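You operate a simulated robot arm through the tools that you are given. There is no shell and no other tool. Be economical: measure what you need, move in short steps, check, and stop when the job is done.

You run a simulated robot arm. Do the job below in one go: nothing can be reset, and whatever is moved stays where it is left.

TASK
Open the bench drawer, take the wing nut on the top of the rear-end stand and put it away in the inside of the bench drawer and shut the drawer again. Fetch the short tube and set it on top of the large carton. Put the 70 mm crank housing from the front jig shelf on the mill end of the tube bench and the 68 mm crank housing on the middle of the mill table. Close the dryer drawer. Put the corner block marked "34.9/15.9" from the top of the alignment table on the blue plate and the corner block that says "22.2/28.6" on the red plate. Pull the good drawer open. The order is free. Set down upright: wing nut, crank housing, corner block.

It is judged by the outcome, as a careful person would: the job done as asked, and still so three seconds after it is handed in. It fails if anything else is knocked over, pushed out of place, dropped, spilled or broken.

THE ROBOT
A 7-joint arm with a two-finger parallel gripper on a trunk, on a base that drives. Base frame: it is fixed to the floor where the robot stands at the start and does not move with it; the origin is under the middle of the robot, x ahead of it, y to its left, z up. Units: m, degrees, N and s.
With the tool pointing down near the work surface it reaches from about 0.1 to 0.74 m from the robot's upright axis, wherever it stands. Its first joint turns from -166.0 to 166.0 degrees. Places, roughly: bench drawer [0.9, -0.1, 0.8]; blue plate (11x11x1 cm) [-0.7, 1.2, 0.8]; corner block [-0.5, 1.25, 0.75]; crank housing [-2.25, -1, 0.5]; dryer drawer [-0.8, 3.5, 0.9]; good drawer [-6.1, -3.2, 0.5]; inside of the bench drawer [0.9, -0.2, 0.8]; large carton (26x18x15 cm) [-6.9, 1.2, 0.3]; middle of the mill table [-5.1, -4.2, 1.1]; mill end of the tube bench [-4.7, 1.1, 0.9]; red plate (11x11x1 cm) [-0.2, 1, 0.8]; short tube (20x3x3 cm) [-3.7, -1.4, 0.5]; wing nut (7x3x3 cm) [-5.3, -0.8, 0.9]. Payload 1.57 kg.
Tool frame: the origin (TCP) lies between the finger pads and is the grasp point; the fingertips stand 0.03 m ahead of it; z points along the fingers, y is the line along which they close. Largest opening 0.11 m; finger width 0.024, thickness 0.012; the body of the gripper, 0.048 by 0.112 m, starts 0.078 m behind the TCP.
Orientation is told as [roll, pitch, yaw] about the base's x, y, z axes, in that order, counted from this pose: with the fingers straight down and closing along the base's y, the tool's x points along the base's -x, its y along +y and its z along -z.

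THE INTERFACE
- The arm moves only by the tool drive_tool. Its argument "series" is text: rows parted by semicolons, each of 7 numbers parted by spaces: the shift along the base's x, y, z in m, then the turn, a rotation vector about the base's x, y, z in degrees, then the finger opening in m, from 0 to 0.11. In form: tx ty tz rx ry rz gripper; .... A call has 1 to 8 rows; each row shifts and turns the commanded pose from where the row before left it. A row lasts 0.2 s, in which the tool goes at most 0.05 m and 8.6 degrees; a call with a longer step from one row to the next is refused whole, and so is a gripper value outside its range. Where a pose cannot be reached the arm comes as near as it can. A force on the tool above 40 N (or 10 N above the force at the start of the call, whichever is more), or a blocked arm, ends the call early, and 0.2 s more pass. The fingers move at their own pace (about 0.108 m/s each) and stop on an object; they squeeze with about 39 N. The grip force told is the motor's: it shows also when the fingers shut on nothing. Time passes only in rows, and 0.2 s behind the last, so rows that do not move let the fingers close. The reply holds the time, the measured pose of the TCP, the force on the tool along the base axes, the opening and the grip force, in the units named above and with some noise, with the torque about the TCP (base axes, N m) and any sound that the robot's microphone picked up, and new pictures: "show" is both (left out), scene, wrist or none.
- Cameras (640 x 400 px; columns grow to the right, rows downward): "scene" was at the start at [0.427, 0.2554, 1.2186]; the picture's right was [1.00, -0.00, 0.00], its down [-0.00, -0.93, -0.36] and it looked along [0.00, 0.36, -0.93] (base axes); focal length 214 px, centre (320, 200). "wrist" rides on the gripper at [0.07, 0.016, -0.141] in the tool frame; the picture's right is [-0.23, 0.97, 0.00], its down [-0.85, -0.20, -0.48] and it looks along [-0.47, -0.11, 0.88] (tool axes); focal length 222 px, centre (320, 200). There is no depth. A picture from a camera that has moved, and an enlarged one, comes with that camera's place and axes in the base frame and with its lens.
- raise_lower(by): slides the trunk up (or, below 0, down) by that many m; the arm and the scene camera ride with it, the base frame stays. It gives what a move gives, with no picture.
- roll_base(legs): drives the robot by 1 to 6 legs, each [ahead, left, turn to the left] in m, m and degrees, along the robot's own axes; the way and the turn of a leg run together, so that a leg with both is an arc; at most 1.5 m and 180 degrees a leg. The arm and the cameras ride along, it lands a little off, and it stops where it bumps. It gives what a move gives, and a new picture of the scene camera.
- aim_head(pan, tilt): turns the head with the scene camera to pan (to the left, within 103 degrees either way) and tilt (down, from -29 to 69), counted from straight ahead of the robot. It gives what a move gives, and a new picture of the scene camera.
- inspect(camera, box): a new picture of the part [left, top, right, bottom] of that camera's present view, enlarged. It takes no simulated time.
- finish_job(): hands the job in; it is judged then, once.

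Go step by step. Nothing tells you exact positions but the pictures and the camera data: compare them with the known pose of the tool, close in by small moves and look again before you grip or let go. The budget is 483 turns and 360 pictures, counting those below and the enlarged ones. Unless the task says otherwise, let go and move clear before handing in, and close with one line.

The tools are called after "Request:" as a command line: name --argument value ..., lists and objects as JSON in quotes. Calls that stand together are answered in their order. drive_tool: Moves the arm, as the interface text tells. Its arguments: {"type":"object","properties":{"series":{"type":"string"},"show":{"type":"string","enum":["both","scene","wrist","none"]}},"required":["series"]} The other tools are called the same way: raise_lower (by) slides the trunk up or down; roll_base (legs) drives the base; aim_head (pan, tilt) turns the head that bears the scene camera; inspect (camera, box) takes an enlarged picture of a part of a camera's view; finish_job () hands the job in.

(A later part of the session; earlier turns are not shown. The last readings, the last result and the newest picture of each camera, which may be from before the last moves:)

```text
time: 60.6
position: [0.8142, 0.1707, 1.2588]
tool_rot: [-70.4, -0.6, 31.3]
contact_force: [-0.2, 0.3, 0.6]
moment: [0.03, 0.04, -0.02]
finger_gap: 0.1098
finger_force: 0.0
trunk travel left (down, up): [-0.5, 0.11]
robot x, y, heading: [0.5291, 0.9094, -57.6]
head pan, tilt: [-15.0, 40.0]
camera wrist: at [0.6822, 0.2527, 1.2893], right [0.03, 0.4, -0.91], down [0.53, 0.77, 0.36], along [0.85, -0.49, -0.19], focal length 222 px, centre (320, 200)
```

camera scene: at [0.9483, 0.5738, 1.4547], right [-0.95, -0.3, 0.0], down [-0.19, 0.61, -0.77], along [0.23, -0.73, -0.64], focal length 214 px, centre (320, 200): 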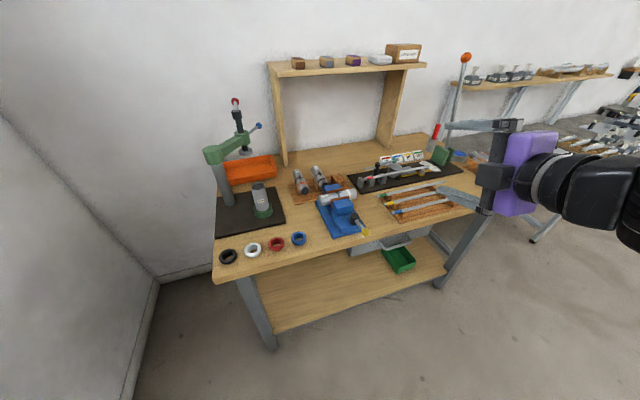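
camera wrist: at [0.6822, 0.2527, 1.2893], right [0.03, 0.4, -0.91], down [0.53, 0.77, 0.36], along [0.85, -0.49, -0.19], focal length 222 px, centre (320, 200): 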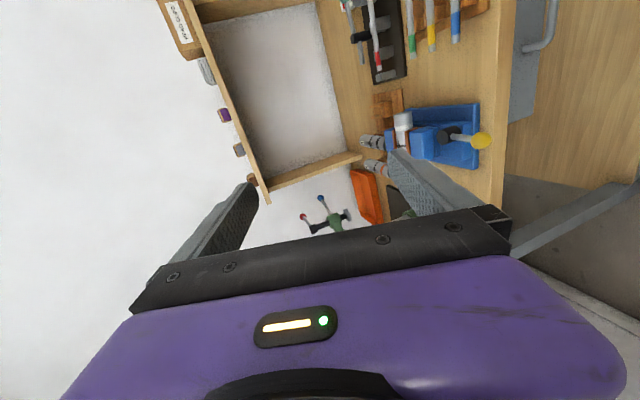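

Request:
raise_lower --by -0.4

Request:
drive_tool --series "0 0 -0.03 0 0 0 0.11; 0 0 -0.03 0 0 0 0.11" --show "both"

```text
time: 64.4
position: [0.8155, 0.1711, 0.8575]
tool_rot: [-70.4, -0.8, 31.3]
contact_force: [0.3, -0.8, -0.5]
moment: [0.03, 0.01, -0.04]
finger_gap: 0.1102
finger_force: 0.1
trunk travel left (down, up): [-0.1, 0.51]
robot x, y, heading: [0.5239, 0.9095, -58.0]
head pan, tilt: [-15.0, 40.0]
```

```text
time: 65.0
position: [0.8248, 0.1704, 0.8514]
tool_rot: [-69.9, -0.8, 31.1]
contact_force: [0.1, -0.5, -0.6]
moment: [0.01, 0.03, -0.04]
finger_gap: 0.1101
finger_force: 0.1
out of reach, approached as far as the arm can: row 1, 2
trunk travel left (down, up): [-0.1, 0.51]
robot x, y, heading: [0.5264, 0.9101, -57.6]
head pan, tilt: [-15.0, 40.0]
camera scene: at [0.9483, 0.5738, 1.0547], right [-0.95, -0.3, 0.0], down [-0.19, 0.61, -0.77], along [0.23, -0.73, -0.64], focal length 214 px, centre (320, 200)
camera wrist: at [0.6918, 0.2522, 0.8825], right [0.03, 0.41, -0.91], down [0.53, 0.76, 0.36], along [0.85, -0.5, -0.19], focal length 222 px, centre (320, 200)
```

scene: 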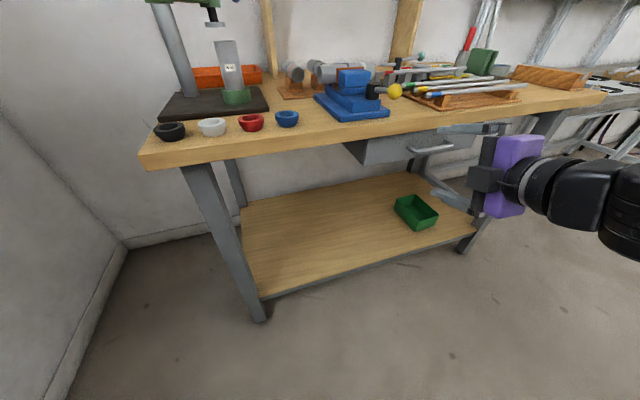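
wrist: 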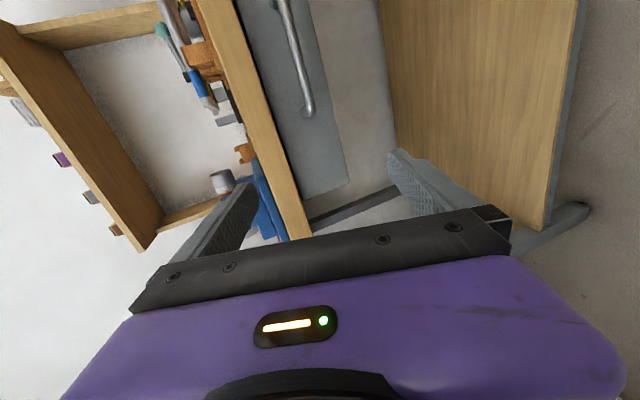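

Handle bar about (0.812,-0.015,0.79). Lower the rest and shift right with the base.

Request:
raise_lower --by -0.06

Request:
roll_base --legs '[[0, -0.11, 0]]'

Request:
drive_tool --series "0.02 -0.034 0 0 0 0 0.11" --show "both"

```text
time: 66.0
position: [0.8244, 0.1703, 0.7906]
tool_rot: [-70.0, -0.8, 31.2]
contact_force: [1.0, 0.4, -0.1]
moment: [-0.04, -0.01, -0.05]
finger_gap: 0.1103
finger_force: 0.1
trunk travel left (down, up): [-0.04, 0.57]
robot x, y, heading: [0.5242, 0.9115, -57.8]
head pan, tilt: [-15.0, 40.0]
```

```text
time: 67.2
position: [0.7285, 0.1097, 0.7906]
tool_rot: [-69.8, -0.7, 31.1]
contact_force: [-0.6, 0.1, -0.5]
moment: [0.0, -0.02, 0.02]
finger_gap: 0.1096
finger_force: 0.0
trunk travel left (down, up): [-0.04, 0.57]
robot x, y, heading: [0.4351, 0.8478, -57.4]
head pan, tilt: [-15.0, 40.0]
camera scene: at [0.8532, 0.5136, 0.9947], right [-0.95, -0.3, 0.0], down [-0.19, 0.61, -0.77], along [0.23, -0.73, -0.64], focal length 214 px, centre (320, 200)
```

scene: 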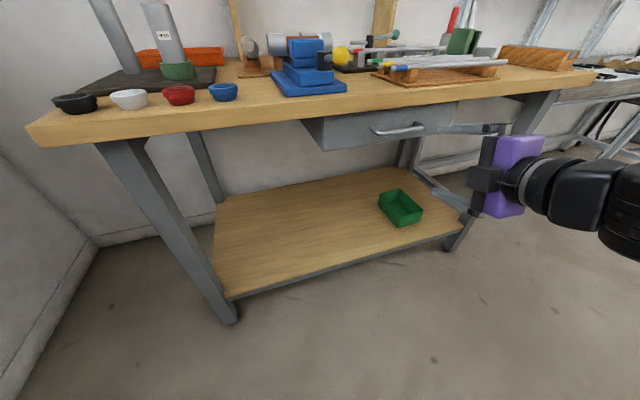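

```text
time: 67.6
position: [0.7506, 0.0769, 0.7903]
tool_rot: [-69.9, -0.7, 31.2]
contact_force: [-0.6, 0.6, -0.1]
moment: [-0.01, 0.02, 0.01]
finger_gap: 0.1101
finger_force: 0.1
trunk travel left (down, up): [-0.04, 0.57]
robot x, y, heading: [0.432, 0.85, -57.7]
head pan, tilt: [-15.0, 40.0]
camera scene: at [0.8529, 0.5136, 0.9947], right [-0.95, -0.3, 0.0], down [-0.19, 0.61, -0.77], along [0.23, -0.73, -0.64], focal length 214 px, centre (320, 200)
camera wrist: at [0.6192, 0.1584, 0.823], right [0.03, 0.41, -0.91], down [0.53, 0.77, 0.36], along [0.85, -0.5, -0.19], focal length 222 px, centre (320, 200)
```

scene: 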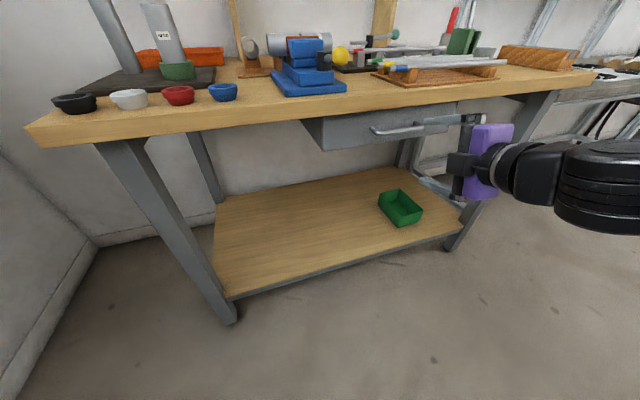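
wrist: 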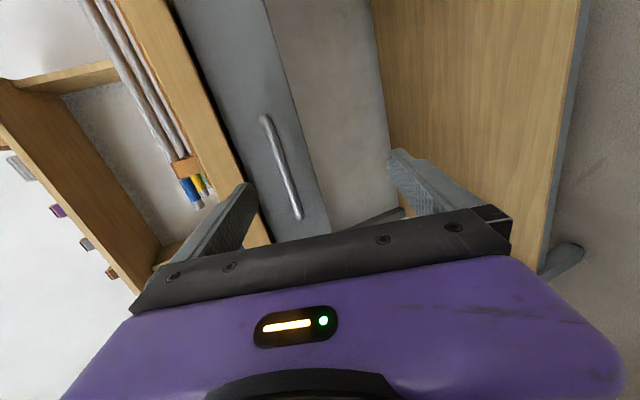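

Request:
drive_tool --series "0.018 -0.029 0.001 0 0 0 0.11; 0.018 -0.029 0.001 0 0 0 0.11; 0.018 -0.029 0.001 0 0 0 0.11" --show "both"

```text
time: 68.3
position: [0.7882, 0.0149, 0.798]
tool_rot: [-70.0, -0.8, 31.1]
contact_force: [-23.4, 30.4, 9.1]
moment: [-1.88, -1.42, 0.27]
finger_gap: 0.1054
finger_force: 0.2
trunk travel left (down, up): [-0.04, 0.57]
robot x, y, heading: [0.4243, 0.8471, -57.5]
head pan, tilt: [-15.0, 40.0]
stopped in row 3: the force on the tool passed its limit at 112 N (the readings are from after the stop); the commanded pose is now the measured one
camera scene: at [0.8522, 0.5146, 0.9953], right [-0.96, -0.3, 0.0], down [-0.19, 0.61, -0.77], along [0.23, -0.73, -0.64], focal length 214 px, centre (320, 200)
camera wrist: at [0.6569, 0.0972, 0.83], right [0.03, 0.41, -0.91], down [0.53, 0.77, 0.36], along [0.85, -0.5, -0.19], focal length 222 px, centre (320, 200)
```

scene: 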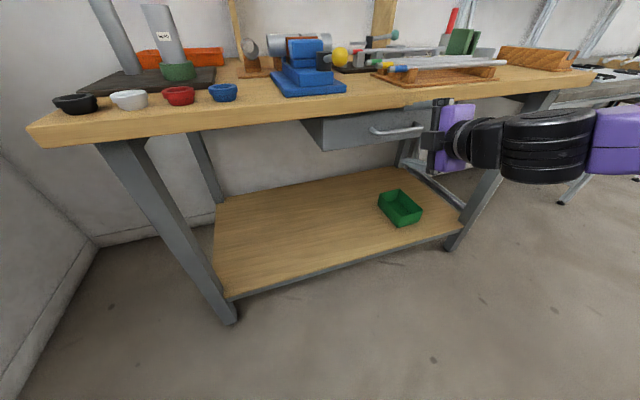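
wrist: 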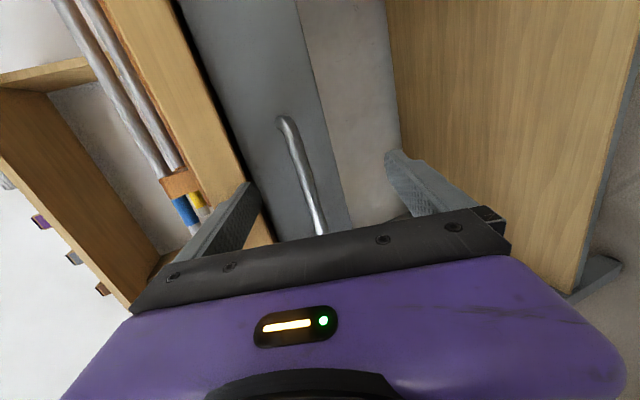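

The upper finger met the bench edge. Back off, narrow the opening, and go in slightly lower.

Request:
drive_tool --series "-0.016 0.025 0 0 0 0 0.05; 0 0 -0.008 0 0 0 0.05; 0.018 -0.029 0 0 0 0 0.05; 0.018 -0.029 0 0 0 0 0.05" --show "wrist"

```text
time: 69.3
position: [0.8016, -0.0058, 0.7913]
tool_rot: [-70.0, -0.7, 31.2]
contact_force: [-25.0, 34.5, 11.1]
moment: [-1.13, -0.95, 0.31]
finger_gap: 0.0464
finger_force: 0.0
trunk travel left (down, up): [-0.04, 0.57]
robot x, y, heading: [0.4316, 0.8543, -57.7]
head pan, tilt: [-15.0, 40.0]
stopped in row 4: the force on the tool passed its limit at 122 N (the readings are from after the stop); the commanded pose is now the measured one
camera wrist: at [0.6704, 0.0771, 0.8231], right [0.03, 0.41, -0.91], down [0.53, 0.77, 0.36], along [0.85, -0.49, -0.19], focal length 222 px, centre (320, 200)
```

wrist: 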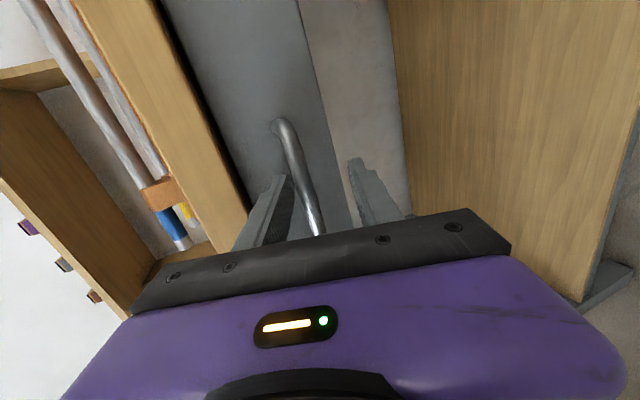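

Request:
drive_tool --series "0 0 0 0 0 0 0; 0 0 0 0 0 0 0; 0 0 0 0 0 0 0" --show "both"

```text
time: 70.2
position: [0.804, -0.0113, 0.7999]
tool_rot: [-71.2, -0.2, 31.2]
contact_force: [-3.0, 3.6, 12.4]
moment: [-0.55, 0.68, 0.53]
finger_gap: 0.0123
finger_force: 29.8
trunk travel left (down, up): [-0.04, 0.57]
robot x, y, heading: [0.4323, 0.8456, -57.7]
head pan, tilt: [-15.0, 40.0]
stopped in row 3: the force on the tool passed its limit at 55 N (the readings are from after the stop); the commanded pose is now the measured one
camera scene: at [0.8527, 0.5134, 0.9941], right [-0.96, -0.3, 0.0], down [-0.19, 0.61, -0.77], along [0.23, -0.73, -0.64], focal length 214 px, centre (320, 200)
camera wrist: at [0.6732, 0.0729, 0.8294], right [0.03, 0.39, -0.92], down [0.53, 0.78, 0.35], along [0.85, -0.5, -0.18], focal length 222 px, centre (320, 200)
```

scene: 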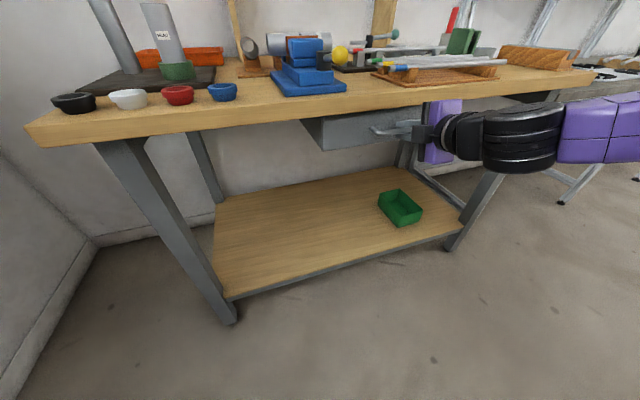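
wrist: 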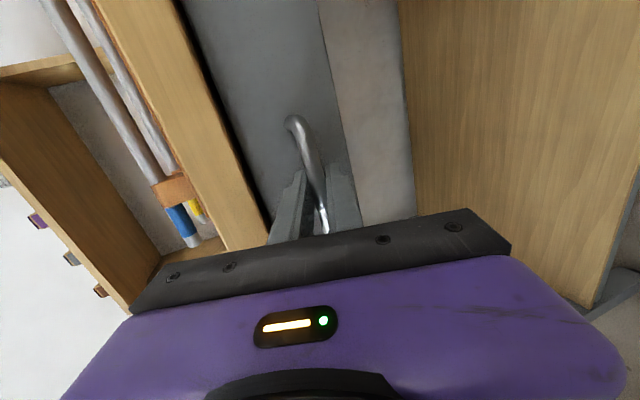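

Bar gripped (12 mm). Pull outward along the bench normal with the arm.

Request:
drive_tool --series "-0.016 0.025 0 0 0 0 0; -0.016 0.025 0 0 0 0 0; -0.016 0.025 0 0 0 0 0; -0.016 0.025 0 0 0 0 0" --show "both"

```text
time: 71.2
position: [0.7374, 0.0853, 0.8002]
tool_rot: [-71.1, -0.3, 30.4]
contact_force: [-24.7, -18.8, 16.2]
moment: [-0.49, 0.34, 0.14]
finger_gap: 0.0125
finger_force: 29.8
trunk travel left (down, up): [-0.04, 0.57]
robot x, y, heading: [0.433, 0.85, -57.9]
head pan, tilt: [-15.0, 40.0]
camera scene: at [0.8521, 0.5127, 0.995], right [-0.96, -0.3, 0.0], down [-0.19, 0.61, -0.77], along [0.23, -0.73, -0.64], focal length 214 px, centre (320, 200)
camera wrist: at [0.6061, 0.1709, 0.8298], right [0.04, 0.39, -0.92], down [0.54, 0.77, 0.35], along [0.84, -0.51, -0.18], focal length 222 px, centre (320, 200)
```

scene: 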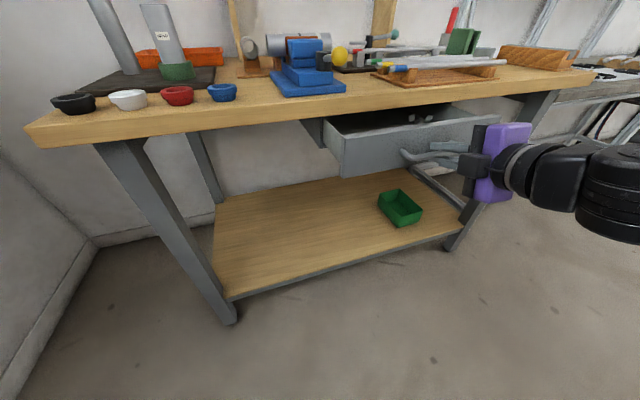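
wrist: 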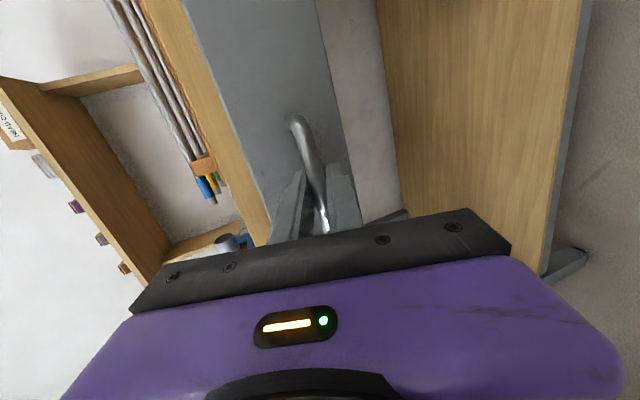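

Request:
drive_tool --series "-0.02 0.024 0 0 0 0 0; -0.017 0.025 0 0 0 0 0; -0.017 0.025 0 0 0 0 0; -0.017 0.025 0 0 0 0 0" --show "scene"

```text
time: 72.0
position: [0.7037, 0.1197, 0.8017]
tool_rot: [-69.6, -1.3, 32.6]
contact_force: [1.5, -0.3, -11.9]
moment: [-0.46, 0.67, 0.13]
finger_gap: 0.0127
finger_force: 29.8
out of reach, approached as far as the arm can: row 1, 2, 3, 4
trunk travel left (down, up): [-0.04, 0.57]
robot x, y, heading: [0.4292, 0.8466, -58.0]
head pan, tilt: [-15.0, 40.0]
stopped in row 4: the force on the tool passed its limit at 60 N (the readings are from after the stop); the commanded pose is now the measured one
camera scene: at [0.8539, 0.5138, 0.9945], right [-0.95, -0.3, 0.0], down [-0.19, 0.61, -0.77], along [0.23, -0.73, -0.64], focal length 214 px, centre (320, 200)
```

scene: 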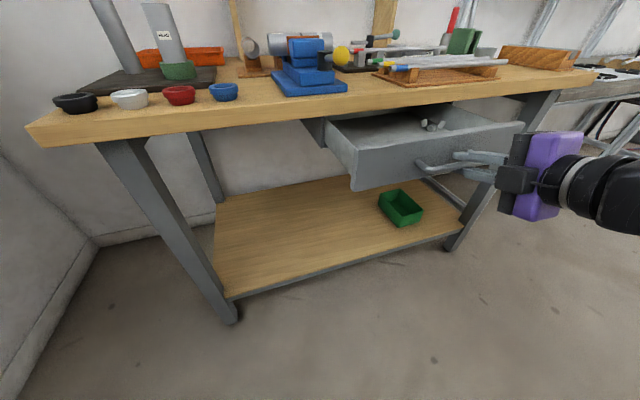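

The arm is at its limit; I'll pull a little further with the base.

Request:
roll_base --legs '[[-0.06, 0, 0]]'

```text
time: 73.0
position: [0.6701, 0.1681, 0.8008]
tool_rot: [-69.6, -1.3, 32.2]
contact_force: [-19.2, -15.5, -21.4]
moment: [-0.39, 0.72, 0.06]
finger_gap: 0.0129
finger_force: 29.3
trunk travel left (down, up): [-0.04, 0.57]
robot x, y, heading: [0.4013, 0.899, -57.8]
head pan, tilt: [-15.0, 40.0]
camera scene: at [0.8221, 0.5635, 0.9944], right [-0.95, -0.3, 0.0], down [-0.19, 0.61, -0.77], along [0.23, -0.73, -0.64], focal length 214 px, centre (320, 200)
```

scene: 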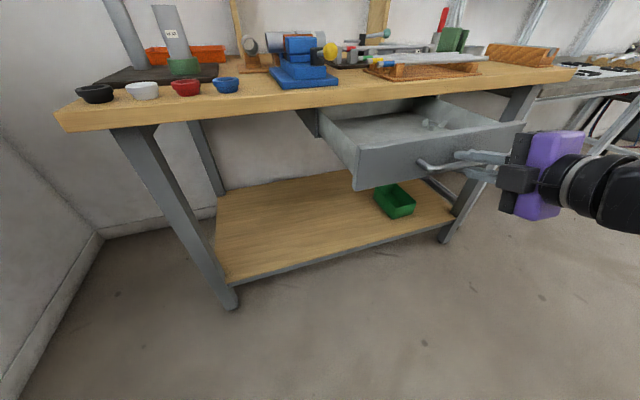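

Drawer is open about 0.22 m. Release and back away.

Request:
drive_tool --series "0 0 0 0 0 0 0.05; 0 0 0 0 0 0 0.05" --show "none"

Request:
roll_base --legs '[[-0.07, 0, 0]]'

Request:
raise_lower --by 0.3

Request:
aim_head --pan -20 --tilt 40

```text
time: 73.6
position: [0.6682, 0.1691, 0.8015]
tool_rot: [-69.6, -1.2, 32.1]
contact_force: [-0.5, 1.9, 1.4]
moment: [-0.07, -0.03, 0.02]
finger_gap: 0.0504
finger_force: 0.3
trunk travel left (down, up): [-0.04, 0.57]
robot x, y, heading: [0.4009, 0.8963, -57.8]
head pan, tilt: [-15.0, 40.0]
```

```text
time: 74.6
position: [0.631, 0.2286, 0.8015]
tool_rot: [-69.7, -1.3, 32.3]
contact_force: [0.8, 0.2, 0.0]
moment: [0.02, 0.02, 0.01]
finger_gap: 0.0502
finger_force: 0.0
trunk travel left (down, up): [-0.04, 0.57]
robot x, y, heading: [0.3649, 0.9634, -57.7]
head pan, tilt: [-15.0, 40.0]
camera scene: at [0.7842, 0.6241, 0.9947], right [-0.95, -0.3, 0.0], down [-0.19, 0.61, -0.77], along [0.23, -0.73, -0.64], focal length 214 px, centre (320, 200)
```

scene: 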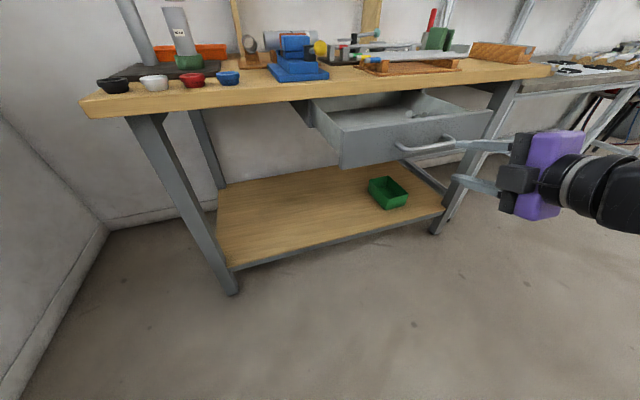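

```text
time: 77.6
position: [0.631, 0.2278, 1.102]
tool_rot: [-69.6, -1.3, 32.2]
contact_force: [-0.3, 0.3, 0.2]
moment: [0.01, -0.03, 0.0]
finger_gap: 0.05
finger_force: 0.1
trunk travel left (down, up): [-0.34, 0.27]
robot x, y, heading: [0.3641, 0.9568, -58.0]
head pan, tilt: [-15.0, 40.0]
```

```text
time: 78.3
position: [0.6293, 0.229, 1.1]
tool_rot: [-69.7, -1.2, 32.2]
contact_force: [0.5, -1.1, 0.2]
moment: [0.0, -0.01, 0.01]
finger_gap: 0.0502
finger_force: 0.0
trunk travel left (down, up): [-0.34, 0.27]
robot x, y, heading: [0.3606, 0.9592, -57.7]
head pan, tilt: [-20.0, 40.0]
camera scene: at [0.7771, 0.6222, 1.2947], right [-0.98, -0.21, 0.0], down [-0.14, 0.63, -0.77], along [0.16, -0.75, -0.64], focal length 214 px, centre (320, 200)
```

scene: 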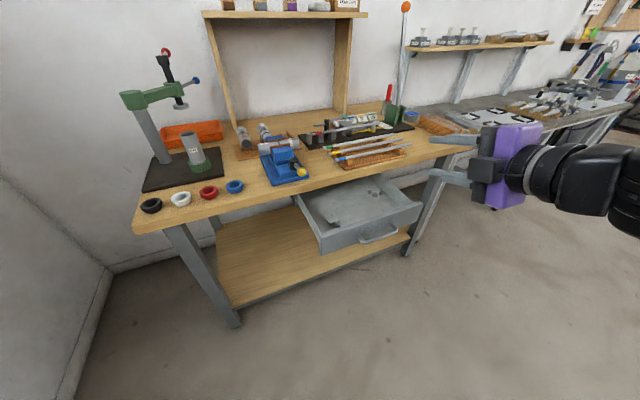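

Drawer is open with the handle free. Next the alignment table: I'll step away and turn toward it.

Request:
roll_base --legs '[[0, 0.3, 0], [0, 0, -110]]'

Request:
aim_head --pan -20 --tilt 40

```text
time: 85.0
position: [-0.1538, 1.1334, 1.1016]
tool_rot: [-69.7, -1.3, -78.4]
contact_force: [0.3, -0.5, -0.3]
moment: [-0.02, -0.02, -0.01]
finger_gap: 0.0499
finger_force: 0.0
trunk travel left (down, up): [-0.34, 0.27]
robot x, y, heading: [0.6266, 1.1267, -168.1]
head pan, tilt: [-20.0, 40.0]
camera scene: at [0.1646, 0.8566, 1.2947], right [0.14, 0.99, 0.0], down [0.64, -0.09, -0.77], along [-0.76, 0.11, -0.64], focal length 214 px, centre (320, 200)
```

scene: 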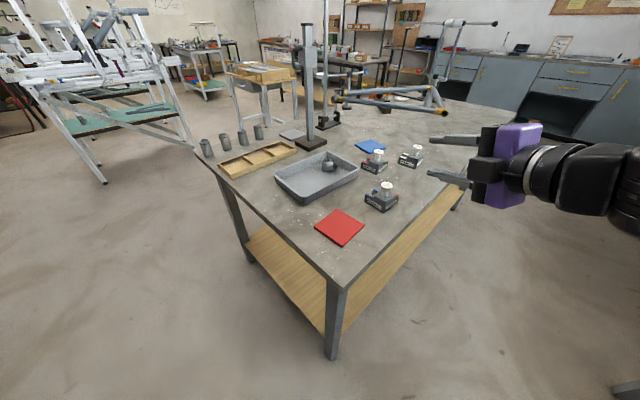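

```text
time: 85.6
position: [-0.1529, 1.1325, 1.1021]
tool_rot: [-69.6, -1.3, -78.4]
contact_force: [-0.8, 1.0, 0.3]
moment: [0.02, 0.0, -0.01]
finger_gap: 0.0499
finger_force: 0.1
trunk travel left (down, up): [-0.34, 0.27]
robot x, y, heading: [0.6271, 1.1295, -168.2]
head pan, tilt: [-20.0, 40.0]
camera scene: at [0.1646, 0.8566, 1.2947], right [0.14, 0.99, 0.0], down [0.64, -0.09, -0.77], along [-0.76, 0.11, -0.64], focal length 214 px, centre (320, 200)
```

scene: 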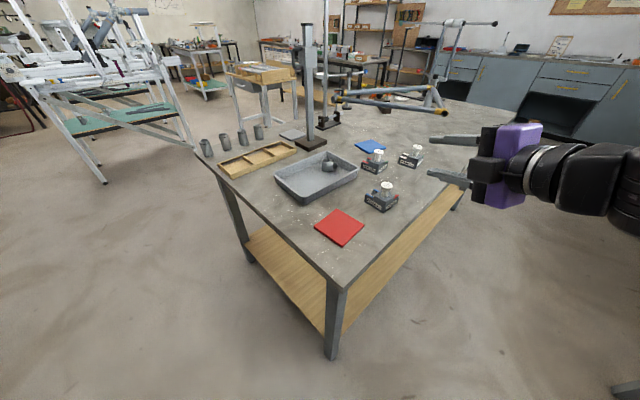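

Three corner blocks, red and blue plate are in view. Let me zoom in.

Request:
inspect --camera "scene" --box '[300, 120, 460, 220]'

```text
4.00 times, centred on (380, 170) of scene
camera zoom: at [0.1646, 0.8566, 1.2947], right [0.14, 0.99, 0.0], down [0.64, -0.09, -0.77], along [-0.76, 0.11, -0.64], focal length 858 px, centre (80, 320)
```

zoom: 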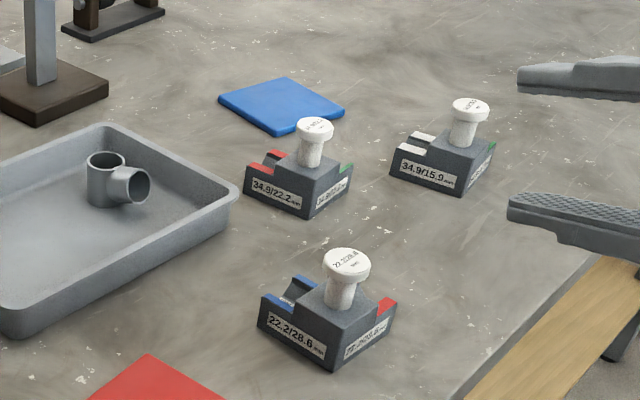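

Target blocks: "22.2/28.6" near (-0.32,1.13), "34.9/15.9" near (-0.55,1.34). I'll move to stand along the table's right edge, facing it.

Request:
roll_base --legs '[[0, 0, 20.4], [0, -0.55, 0]]'

Request:
aim_head --pan 0 --tilt 50

```text
time: 89.9
position: [-0.4045, 1.3299, 1.1018]
tool_rot: [-69.7, -1.3, -57.7]
contact_force: [0.3, -1.1, -0.6]
moment: [0.01, 0.01, -0.01]
finger_gap: 0.0503
finger_force: 0.0
trunk travel left (down, up): [-0.34, 0.27]
robot x, y, heading: [0.3278, 1.5937, -147.3]
head pan, tilt: [-20.0, 40.0]
camera scene: at [-0.009, 1.1824, 1.2947], right [-0.22, 0.98, 0.0], down [0.63, 0.14, -0.77], along [-0.75, -0.17, -0.64], focal length 214 px, centre (320, 200)
```

scene: 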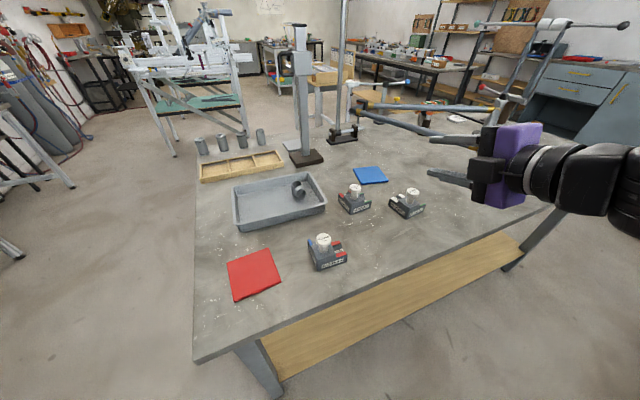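

```text
time: 90.8
position: [-0.4043, 1.3285, 1.101]
tool_rot: [-69.8, -1.3, -57.6]
contact_force: [-0.3, -0.3, 0.0]
moment: [-0.05, 0.0, 0.0]
finger_gap: 0.0498
finger_force: 0.1
trunk travel left (down, up): [-0.34, 0.27]
robot x, y, heading: [0.325, 1.598, -147.7]
head pan, tilt: [0.0, 50.0]
camera scene: at [0.009, 1.1594, 1.2806], right [-0.54, 0.84, 0.0], down [0.65, 0.41, -0.64], along [-0.54, -0.34, -0.77], focal length 214 px, centre (320, 200)
```

scene: 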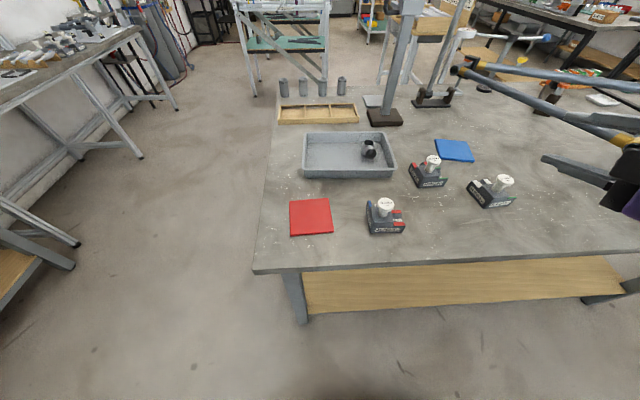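

Positions: 22.2 cap (-0.31,1.12,0.926), 15.9 cap (-0.527,1.331), red plate (-0.244,0.973), blue plate (-0.73,1.225), plate tops ~0.84. I'll roll the tool so the fingers close horizontally.

Request:
drive_tool --series "0 0 0 -6.7 -4.3 -2.9 0.05; 0 0 0 -6.7 -4.3 -2.9 0.05; 0 0 0 -6.7 -4.3 -2.9 0.05; 0 0 0 -6.7 -4.3 -2.9 0.05; 0 0 0 -6.7 -4.3 -2.9 0.05; 0 0 0 -6.7 -4.3 -2.9 0.05; 0 0 0 -6.7 -4.3 -2.9 0.05; 0 0 0 -6.7 -4.3 -2.9 0.05" --show "wrist"

```text
time: 92.6
position: [-0.4064, 1.3292, 1.1023]
tool_rot: [-43.7, -61.5, -99.5]
contact_force: [0.4, -0.6, -0.7]
moment: [0.0, 0.01, 0.01]
finger_gap: 0.0501
finger_force: 0.0
out of reach, approached as far as the arm can: row 2
trunk travel left (down, up): [-0.34, 0.27]
robot x, y, heading: [0.3264, 1.5984, -147.8]
head pan, tilt: [0.0, 50.0]
camera wrist: at [-0.2799, 1.4232, 1.0838], right [0.58, -0.81, -0.12], down [0.19, -0.01, 0.98], along [-0.79, -0.59, 0.14], focal length 222 px, centre (320, 200)
```

wrist: 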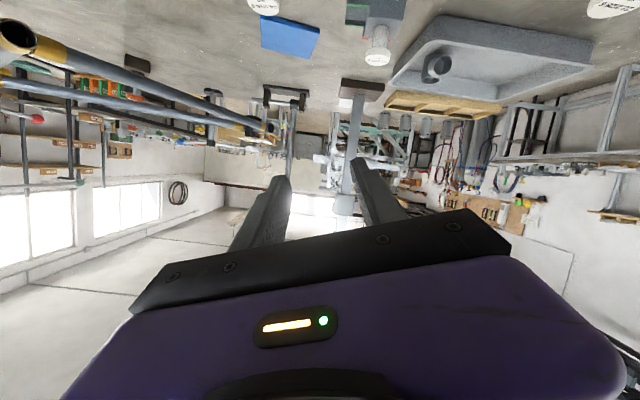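

Request:
drive_tool --series "0 0 0 -5.8 -3.7 -2.5 0.05; 0 0 0 -5.8 -3.7 -2.5 0.05; 0 0 0 -5.8 -3.7 -2.5 0.05; 0 0 0 3.4 -5.3 0 0.07; 0 0 0 3.4 -5.3 0 0.07; 0 0 0 3.4 -5.3 0 0.07; 0 0 0 3.4 -5.3 0 0.07" --show "both"

```text
time: 94.2
position: [-0.4063, 1.3294, 1.1017]
tool_rot: [1.4, -44.8, -148.9]
contact_force: [0.4, 0.6, -0.3]
moment: [-0.02, -0.01, 0.02]
finger_gap: 0.0701
finger_force: 0.1
trunk travel left (down, up): [-0.34, 0.27]
robot x, y, heading: [0.3264, 1.5997, -147.3]
head pan, tilt: [0.0, 50.0]
camera scene: at [0.009, 1.1595, 1.2805], right [-0.54, 0.84, 0.0], down [0.65, 0.41, -0.64], along [-0.54, -0.34, -0.77], focal length 214 px, centre (320, 200)
camera wrist: at [-0.2728, 1.3954, 1.1528], right [0.38, -0.91, 0.18], down [-0.34, 0.04, 0.94], along [-0.86, -0.42, -0.3], focal length 222 px, centre (320, 200)
```

scene: 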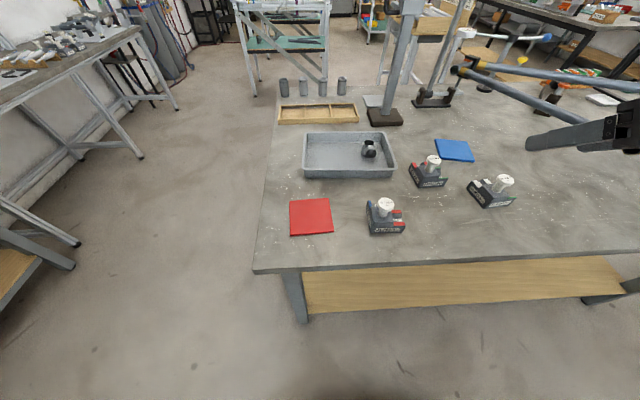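
wrist: 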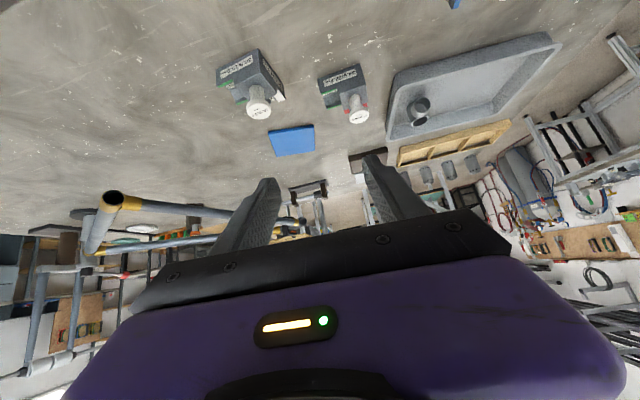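

Request:
drive_tool --series "0.019 -0.042 -0.012 0 0 0 0.07; 0.019 -0.042 -0.012 0 0 0 0.07; 0.019 -0.042 -0.012 0 0 0 0.07; 0.019 -0.042 -0.012 0 0 0 0.07; 0.02 -0.042 -0.012 0 0 0 0.07" --show "both"

```text
time: 95.4
position: [-0.3153, 1.12, 1.0424]
tool_rot: [1.5, -45.0, -148.8]
contact_force: [-0.6, 0.3, 0.4]
moment: [-0.02, -0.04, 0.04]
finger_gap: 0.0702
finger_force: 0.0
trunk travel left (down, up): [-0.34, 0.27]
robot x, y, heading: [0.3299, 1.5987, -147.7]
head pan, tilt: [0.0, 50.0]
camera scene: at [0.0087, 1.1602, 1.2807], right [-0.54, 0.84, 0.0], down [0.65, 0.41, -0.64], along [-0.54, -0.34, -0.77], focal length 214 px, centre (320, 200)
camera wrist: at [-0.1796, 1.1863, 1.0926], right [0.38, -0.91, 0.18], down [-0.34, 0.04, 0.94], along [-0.86, -0.42, -0.29], focal length 222 px, centre (320, 200)
```

scene: 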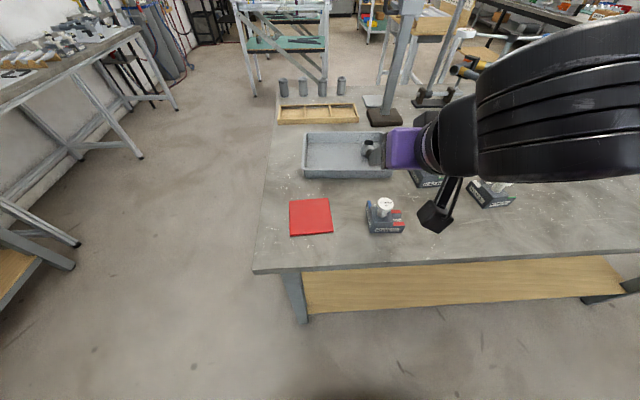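
wrist: 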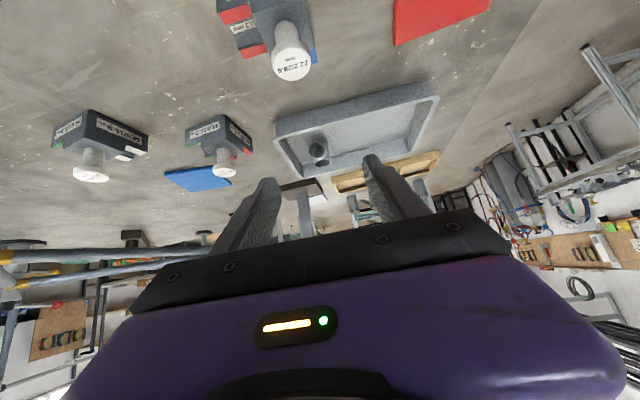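

Knob confirmed at (-0.311,1.125). Descend and check.

Request:
drive_tool --series "0.004 0.004 -0.044 0 0 0 0.07; 0 0 -0.044 0 0 0 0.07; 0 0 -0.044 0 0 0 0.07" --show "both"

```text
time: 96.2
position: [-0.3052, 1.1219, 0.9097]
tool_rot: [1.4, -44.9, -148.9]
contact_force: [-0.1, 0.5, -0.2]
moment: [0.0, -0.02, -0.02]
finger_gap: 0.0699
finger_force: 0.0
trunk travel left (down, up): [-0.34, 0.27]
robot x, y, heading: [0.3261, 1.6016, -147.6]
head pan, tilt: [0.0, 50.0]
camera scene: at [0.0092, 1.1594, 1.2807], right [-0.54, 0.84, 0.0], down [0.65, 0.41, -0.64], along [-0.54, -0.34, -0.77], focal length 214 px, centre (320, 200)
camera wrist: at [-0.1715, 1.1883, 0.9603], right [0.38, -0.91, 0.18], down [-0.34, 0.04, 0.94], along [-0.86, -0.42, -0.29], focal length 222 px, centre (320, 200)
```

scene: 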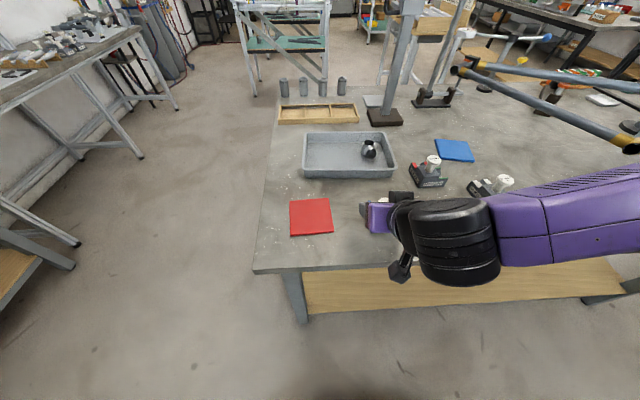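
wrist: 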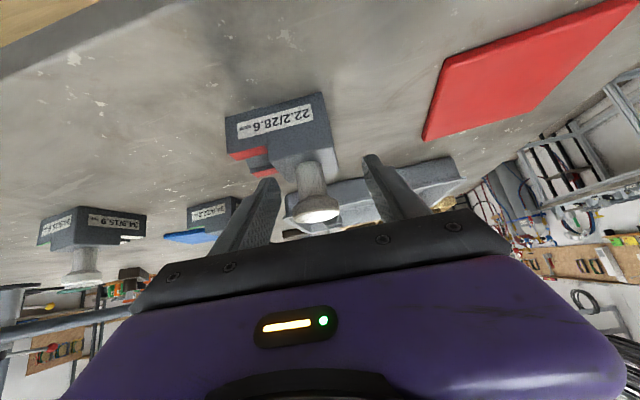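

Request:
drive_tool --series "0 0 -0.006 0 0 0 0.07; 0 0 0 0 0 0 0.0; 0 0 0 0 0 0 0.0; 0 0 0 0 0 0 0.0" --show "wrist"

```text
time: 97.2
position: [-0.3051, 1.1218, 0.9029]
tool_rot: [1.4, -44.9, -148.8]
contact_force: [-0.1, 1.2, -0.2]
moment: [0.03, 0.03, 0.02]
finger_gap: 0.045
finger_force: 38.8
trunk travel left (down, up): [-0.34, 0.27]
robot x, y, heading: [0.3255, 1.5979, -147.5]
head pan, tilt: [0.0, 50.0]
camera wrist: at [-0.1716, 1.1881, 0.9544], right [0.38, -0.91, 0.18], down [-0.34, 0.04, 0.94], along [-0.86, -0.42, -0.3], focal length 222 px, centre (320, 200)
```

wrist: 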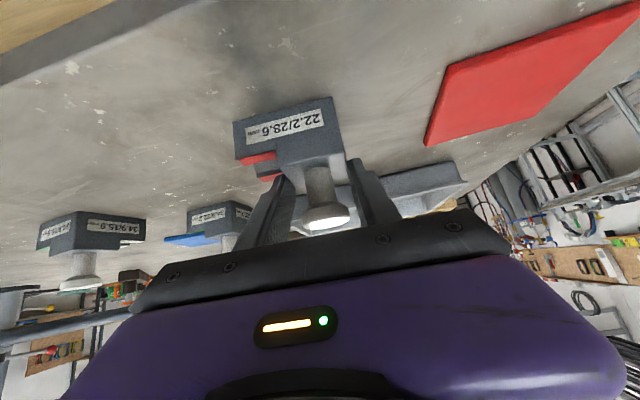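

Gripped on the cap (45 mm). Lift a little and check it hangs straight.

Request:
drive_tool --series "0 0 0.02 0 0 0 0; 0 0 0.04 0 0 0 0; 0 0 0.03 0 0 0 0" --show "wrist"

```text
time: 98.0
position: [-0.3076, 1.1227, 0.9938]
tool_rot: [1.4, -44.7, -148.7]
contact_force: [-0.1, -1.0, -2.2]
moment: [0.04, -0.01, -0.03]
finger_gap: 0.0451
finger_force: 39.1
trunk travel left (down, up): [-0.34, 0.27]
robot x, y, heading: [0.3264, 1.6029, -147.6]
head pan, tilt: [0.0, 50.0]
camera wrist: at [-0.1735, 1.1883, 1.045], right [0.38, -0.91, 0.18], down [-0.34, 0.04, 0.94], along [-0.86, -0.42, -0.3], focal length 222 px, centre (320, 200)
```

wrist: 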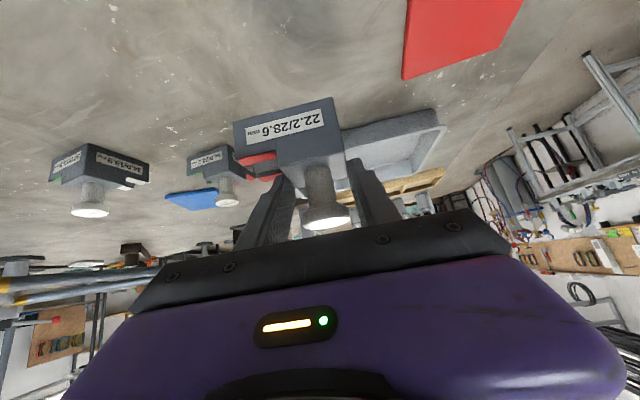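

Holds fine. The block body lies a bit off the knob, so I aim the knob at (-0.226,0.961) over the red plate.

Request:
drive_tool --series "0.0205 -0.0405 0 0 0 0 0; 0.0205 -0.0405 0 0 0 0 0; 0.0205 -0.0405 0 0 0 0 0; 0.0205 -0.0405 0 0 0 0 0; 0 0 -0.03 0 0 0 0" --show "both"

```text
time: 99.2
position: [-0.2261, 0.96, 0.9646]
tool_rot: [1.5, -44.9, -148.9]
contact_force: [0.4, -0.5, -2.1]
moment: [-0.03, -0.04, 0.0]
finger_gap: 0.0452
finger_force: 38.9
trunk travel left (down, up): [-0.34, 0.27]
robot x, y, heading: [0.3291, 1.5974, -147.5]
head pan, tilt: [0.0, 50.0]
camera scene: at [0.0091, 1.1593, 1.2806], right [-0.54, 0.84, 0.0], down [0.65, 0.41, -0.64], along [-0.54, -0.34, -0.77], focal length 214 px, centre (320, 200)
camera wrist: at [-0.0909, 1.0257, 1.0155], right [0.38, -0.91, 0.18], down [-0.34, 0.04, 0.94], along [-0.86, -0.42, -0.29], focal length 222 px, centre (320, 200)
```

scene: 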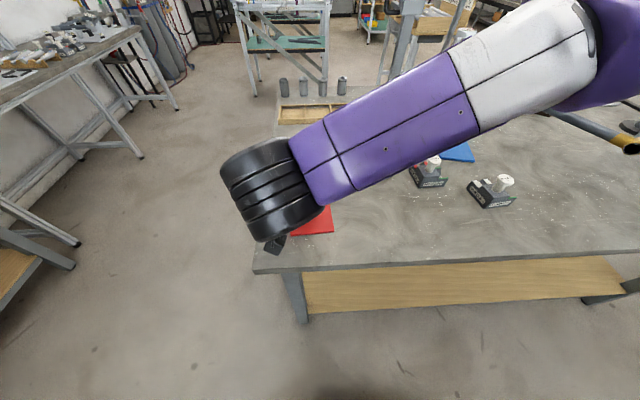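
wrist: 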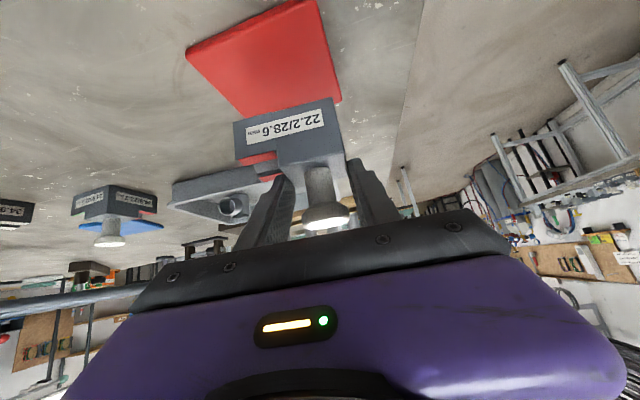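

Plate centre confirmed (-0.247,0.97). Small correction and lower onto it.

Request:
drive_tool --series "0.008 0.009 -0.02 0 0 0 0; 0 0 -0.02 0 0 0 0; 0 0 -0.008 0 0 0 0; 0 0 -0.004 0 0 0 0" --show "wrist"

```text
time: 100.2
position: [-0.2164, 0.9667, 0.914]
tool_rot: [1.4, -45.1, -148.8]
contact_force: [2.1, 3.5, 11.0]
moment: [0.82, -0.05, -0.15]
finger_gap: 0.045
finger_force: 38.7
trunk travel left (down, up): [-0.34, 0.27]
robot x, y, heading: [0.3319, 1.6017, -147.5]
head pan, tilt: [0.0, 50.0]
camera wrist: at [-0.0816, 1.0348, 0.964], right [0.38, -0.91, 0.18], down [-0.34, 0.04, 0.94], along [-0.86, -0.42, -0.29], focal length 222 px, centre (320, 200)
```

wrist: 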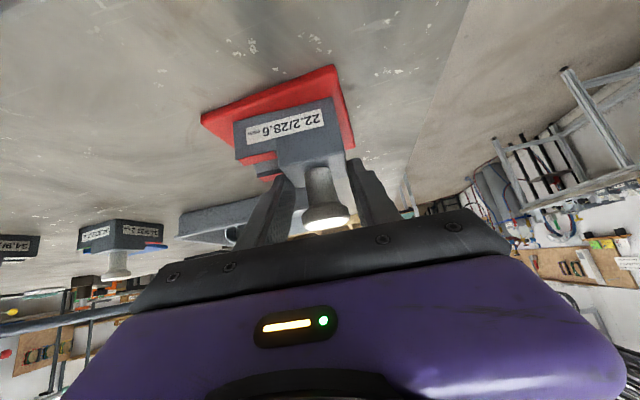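

It rests on the plate. Release and retreat.

Request:
drive_tool --series "0 0 0 0 0 0 0.07; 0 0 0 0 0 0 0.07; 0.02 0.013 0.035 0 0 0 0.07; 0 0 0.045 0 0 0 0.07; -0.01 0.04 0.02 0 0 0 0.07; -0.01 0.045 0 0 0 0 0.07" --show "both"

```text
time: 101.6
position: [-0.2155, 1.0667, 1.0118]
tool_rot: [1.3, -44.9, -148.7]
contact_force: [0.0, -0.4, 0.2]
moment: [0.01, 0.0, -0.02]
finger_gap: 0.07
finger_force: 0.0
trunk travel left (down, up): [-0.34, 0.27]
robot x, y, heading: [0.3265, 1.598, -147.6]
head pan, tilt: [0.0, 50.0]
camera scene: at [0.0095, 1.1584, 1.2803], right [-0.54, 0.84, 0.0], down [0.65, 0.41, -0.64], along [-0.54, -0.34, -0.77], focal length 214 px, centre (320, 200)
camera wrist: at [-0.0816, 1.1341, 1.0628], right [0.38, -0.91, 0.18], down [-0.34, 0.04, 0.94], along [-0.86, -0.42, -0.3], focal length 222 px, centre (320, 200)
```

scene: 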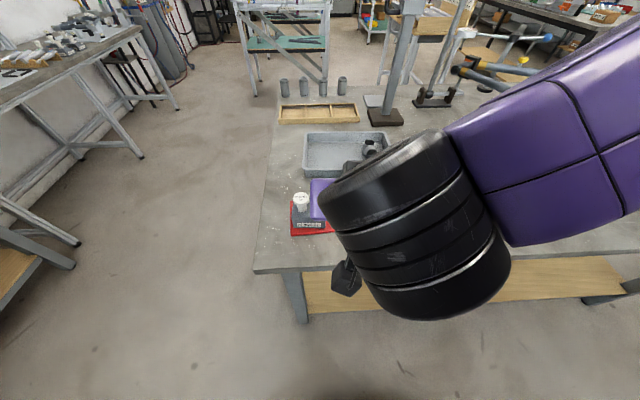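
wrist: 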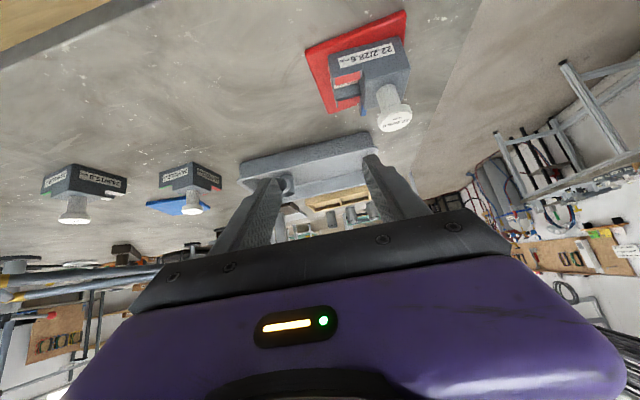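

Request:
inspect --camera "wrist" --box '[280, 0, 440, 140]'

```text
2.86 times, centred on (360, 70) of wrist
camera zoom: at [-0.0816, 1.1341, 1.0628], right [0.38, -0.91, 0.18], down [-0.34, 0.04, 0.94], along [-0.86, -0.42, -0.3], focal length 635 px, centre (206, 571)
```

zoom: 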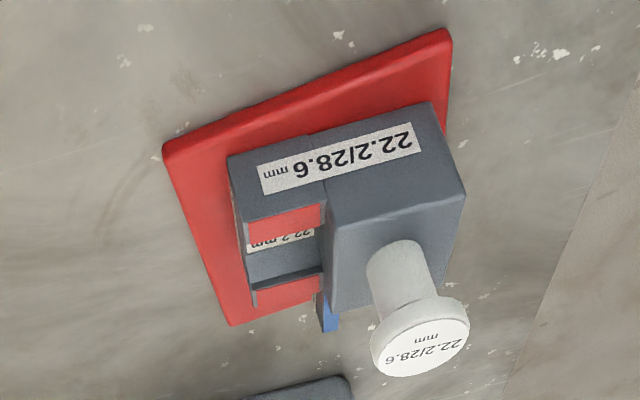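

Block 22.2/28.6 stands on the red plate. Next the 34.9/15.9 block: base forward a little, then over its knob.

Request:
roll_base --legs '[[0.1, 0, 0]]'

Request:
drive_tool --series "-0.03 0.035 0.01 0 0 0 0.07; -0.03 0.035 0.01 0 0 0 0.07; -0.03 0.035 0.01 0 0 0 0.07; -0.03 0.035 0.01 0 0 0 0.07; -0.03 0.035 0 0 0 0 0.07; -0.03 0.035 0 0 0 0 0.07" --show "both"

```text
time: 102.7
position: [-0.3041, 1.0136, 1.0124]
tool_rot: [1.5, -44.9, -148.9]
contact_force: [-0.7, 0.4, -0.1]
moment: [0.04, 0.01, 0.0]
finger_gap: 0.07
finger_force: 0.1
trunk travel left (down, up): [-0.34, 0.27]
robot x, y, heading: [0.2404, 1.5453, -147.8]
head pan, tilt: [0.0, 50.0]
camera scene: at [-0.0787, 1.1041, 1.2805], right [-0.54, 0.84, 0.0], down [0.65, 0.41, -0.64], along [-0.54, -0.34, -0.77], focal length 214 px, centre (320, 200)
```

scene: 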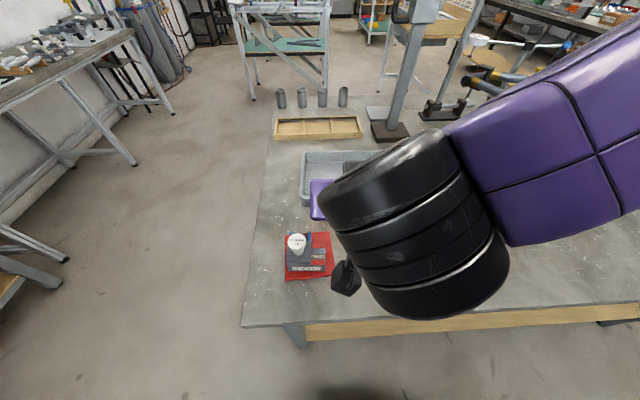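

```text
time: 104.0
position: [-0.4199, 1.1197, 1.047]
tool_rot: [1.8, -44.7, -138.8]
contact_force: [0.4, -0.2, 0.5]
moment: [-0.01, -0.02, -0.04]
finger_gap: 0.0701
finger_force: 0.1
trunk travel left (down, up): [-0.34, 0.27]
robot x, y, heading: [0.2421, 1.5393, -147.6]
head pan, tilt: [0.0, 50.0]
stopped in row 6: the arm was blocked; the commanded pose is now the measured one
camera scene: at [-0.0785, 1.1039, 1.2805], right [-0.54, 0.84, 0.0], down [0.65, 0.41, -0.64], along [-0.54, -0.34, -0.77], focal length 214 px, centre (320, 200)
camera wrist: at [-0.2998, 1.2098, 1.0983], right [0.54, -0.82, 0.18], down [-0.35, -0.02, 0.94], along [-0.77, -0.57, -0.3], focal length 222 px, centre (320, 200)
```

scene: 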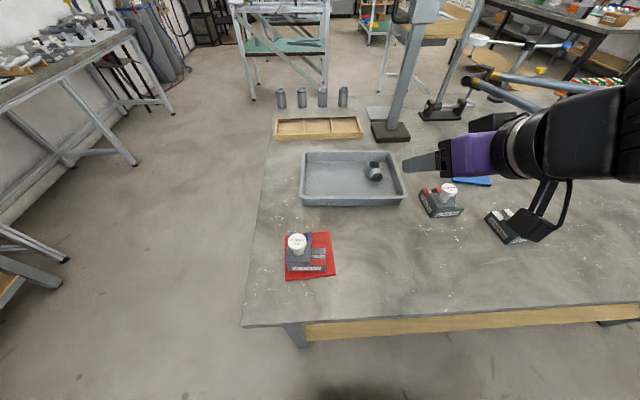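
wrist: 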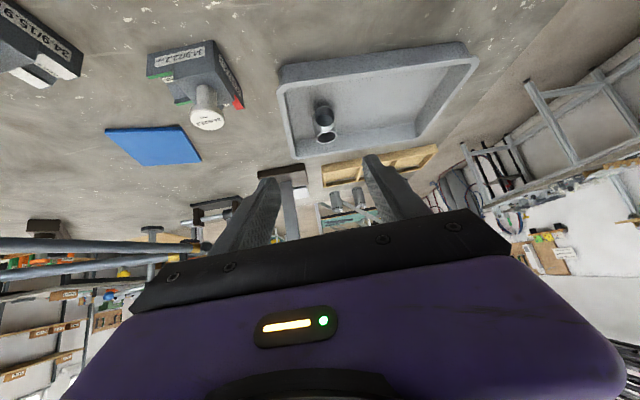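

Request:
aim_head --pan -55 --tilt 35

```text
time: 105.3
position: [-0.419, 1.1203, 1.0463]
tool_rot: [1.9, -44.8, -138.7]
contact_force: [-0.5, -0.5, -0.5]
moment: [-0.04, -0.04, 0.0]
finger_gap: 0.07
finger_force: 0.1
trunk travel left (down, up): [-0.34, 0.27]
robot x, y, heading: [0.2405, 1.5452, -147.5]
head pan, tilt: [-55.0, 35.0]
camera scene: at [-0.0949, 1.1791, 1.3022], right [0.38, 0.92, 0.0], down [0.53, -0.22, -0.82], along [-0.76, 0.31, -0.57], focal length 214 px, centre (320, 200)
```

scene: 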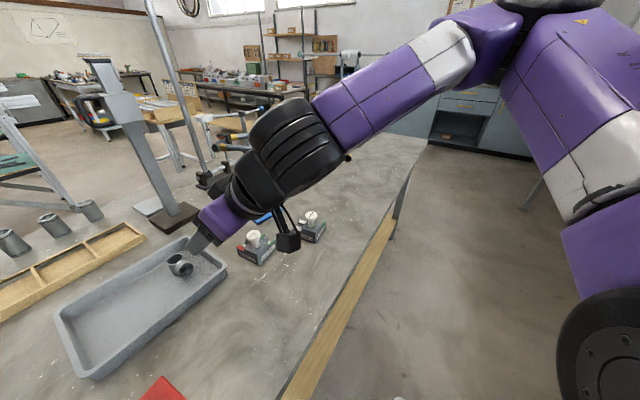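

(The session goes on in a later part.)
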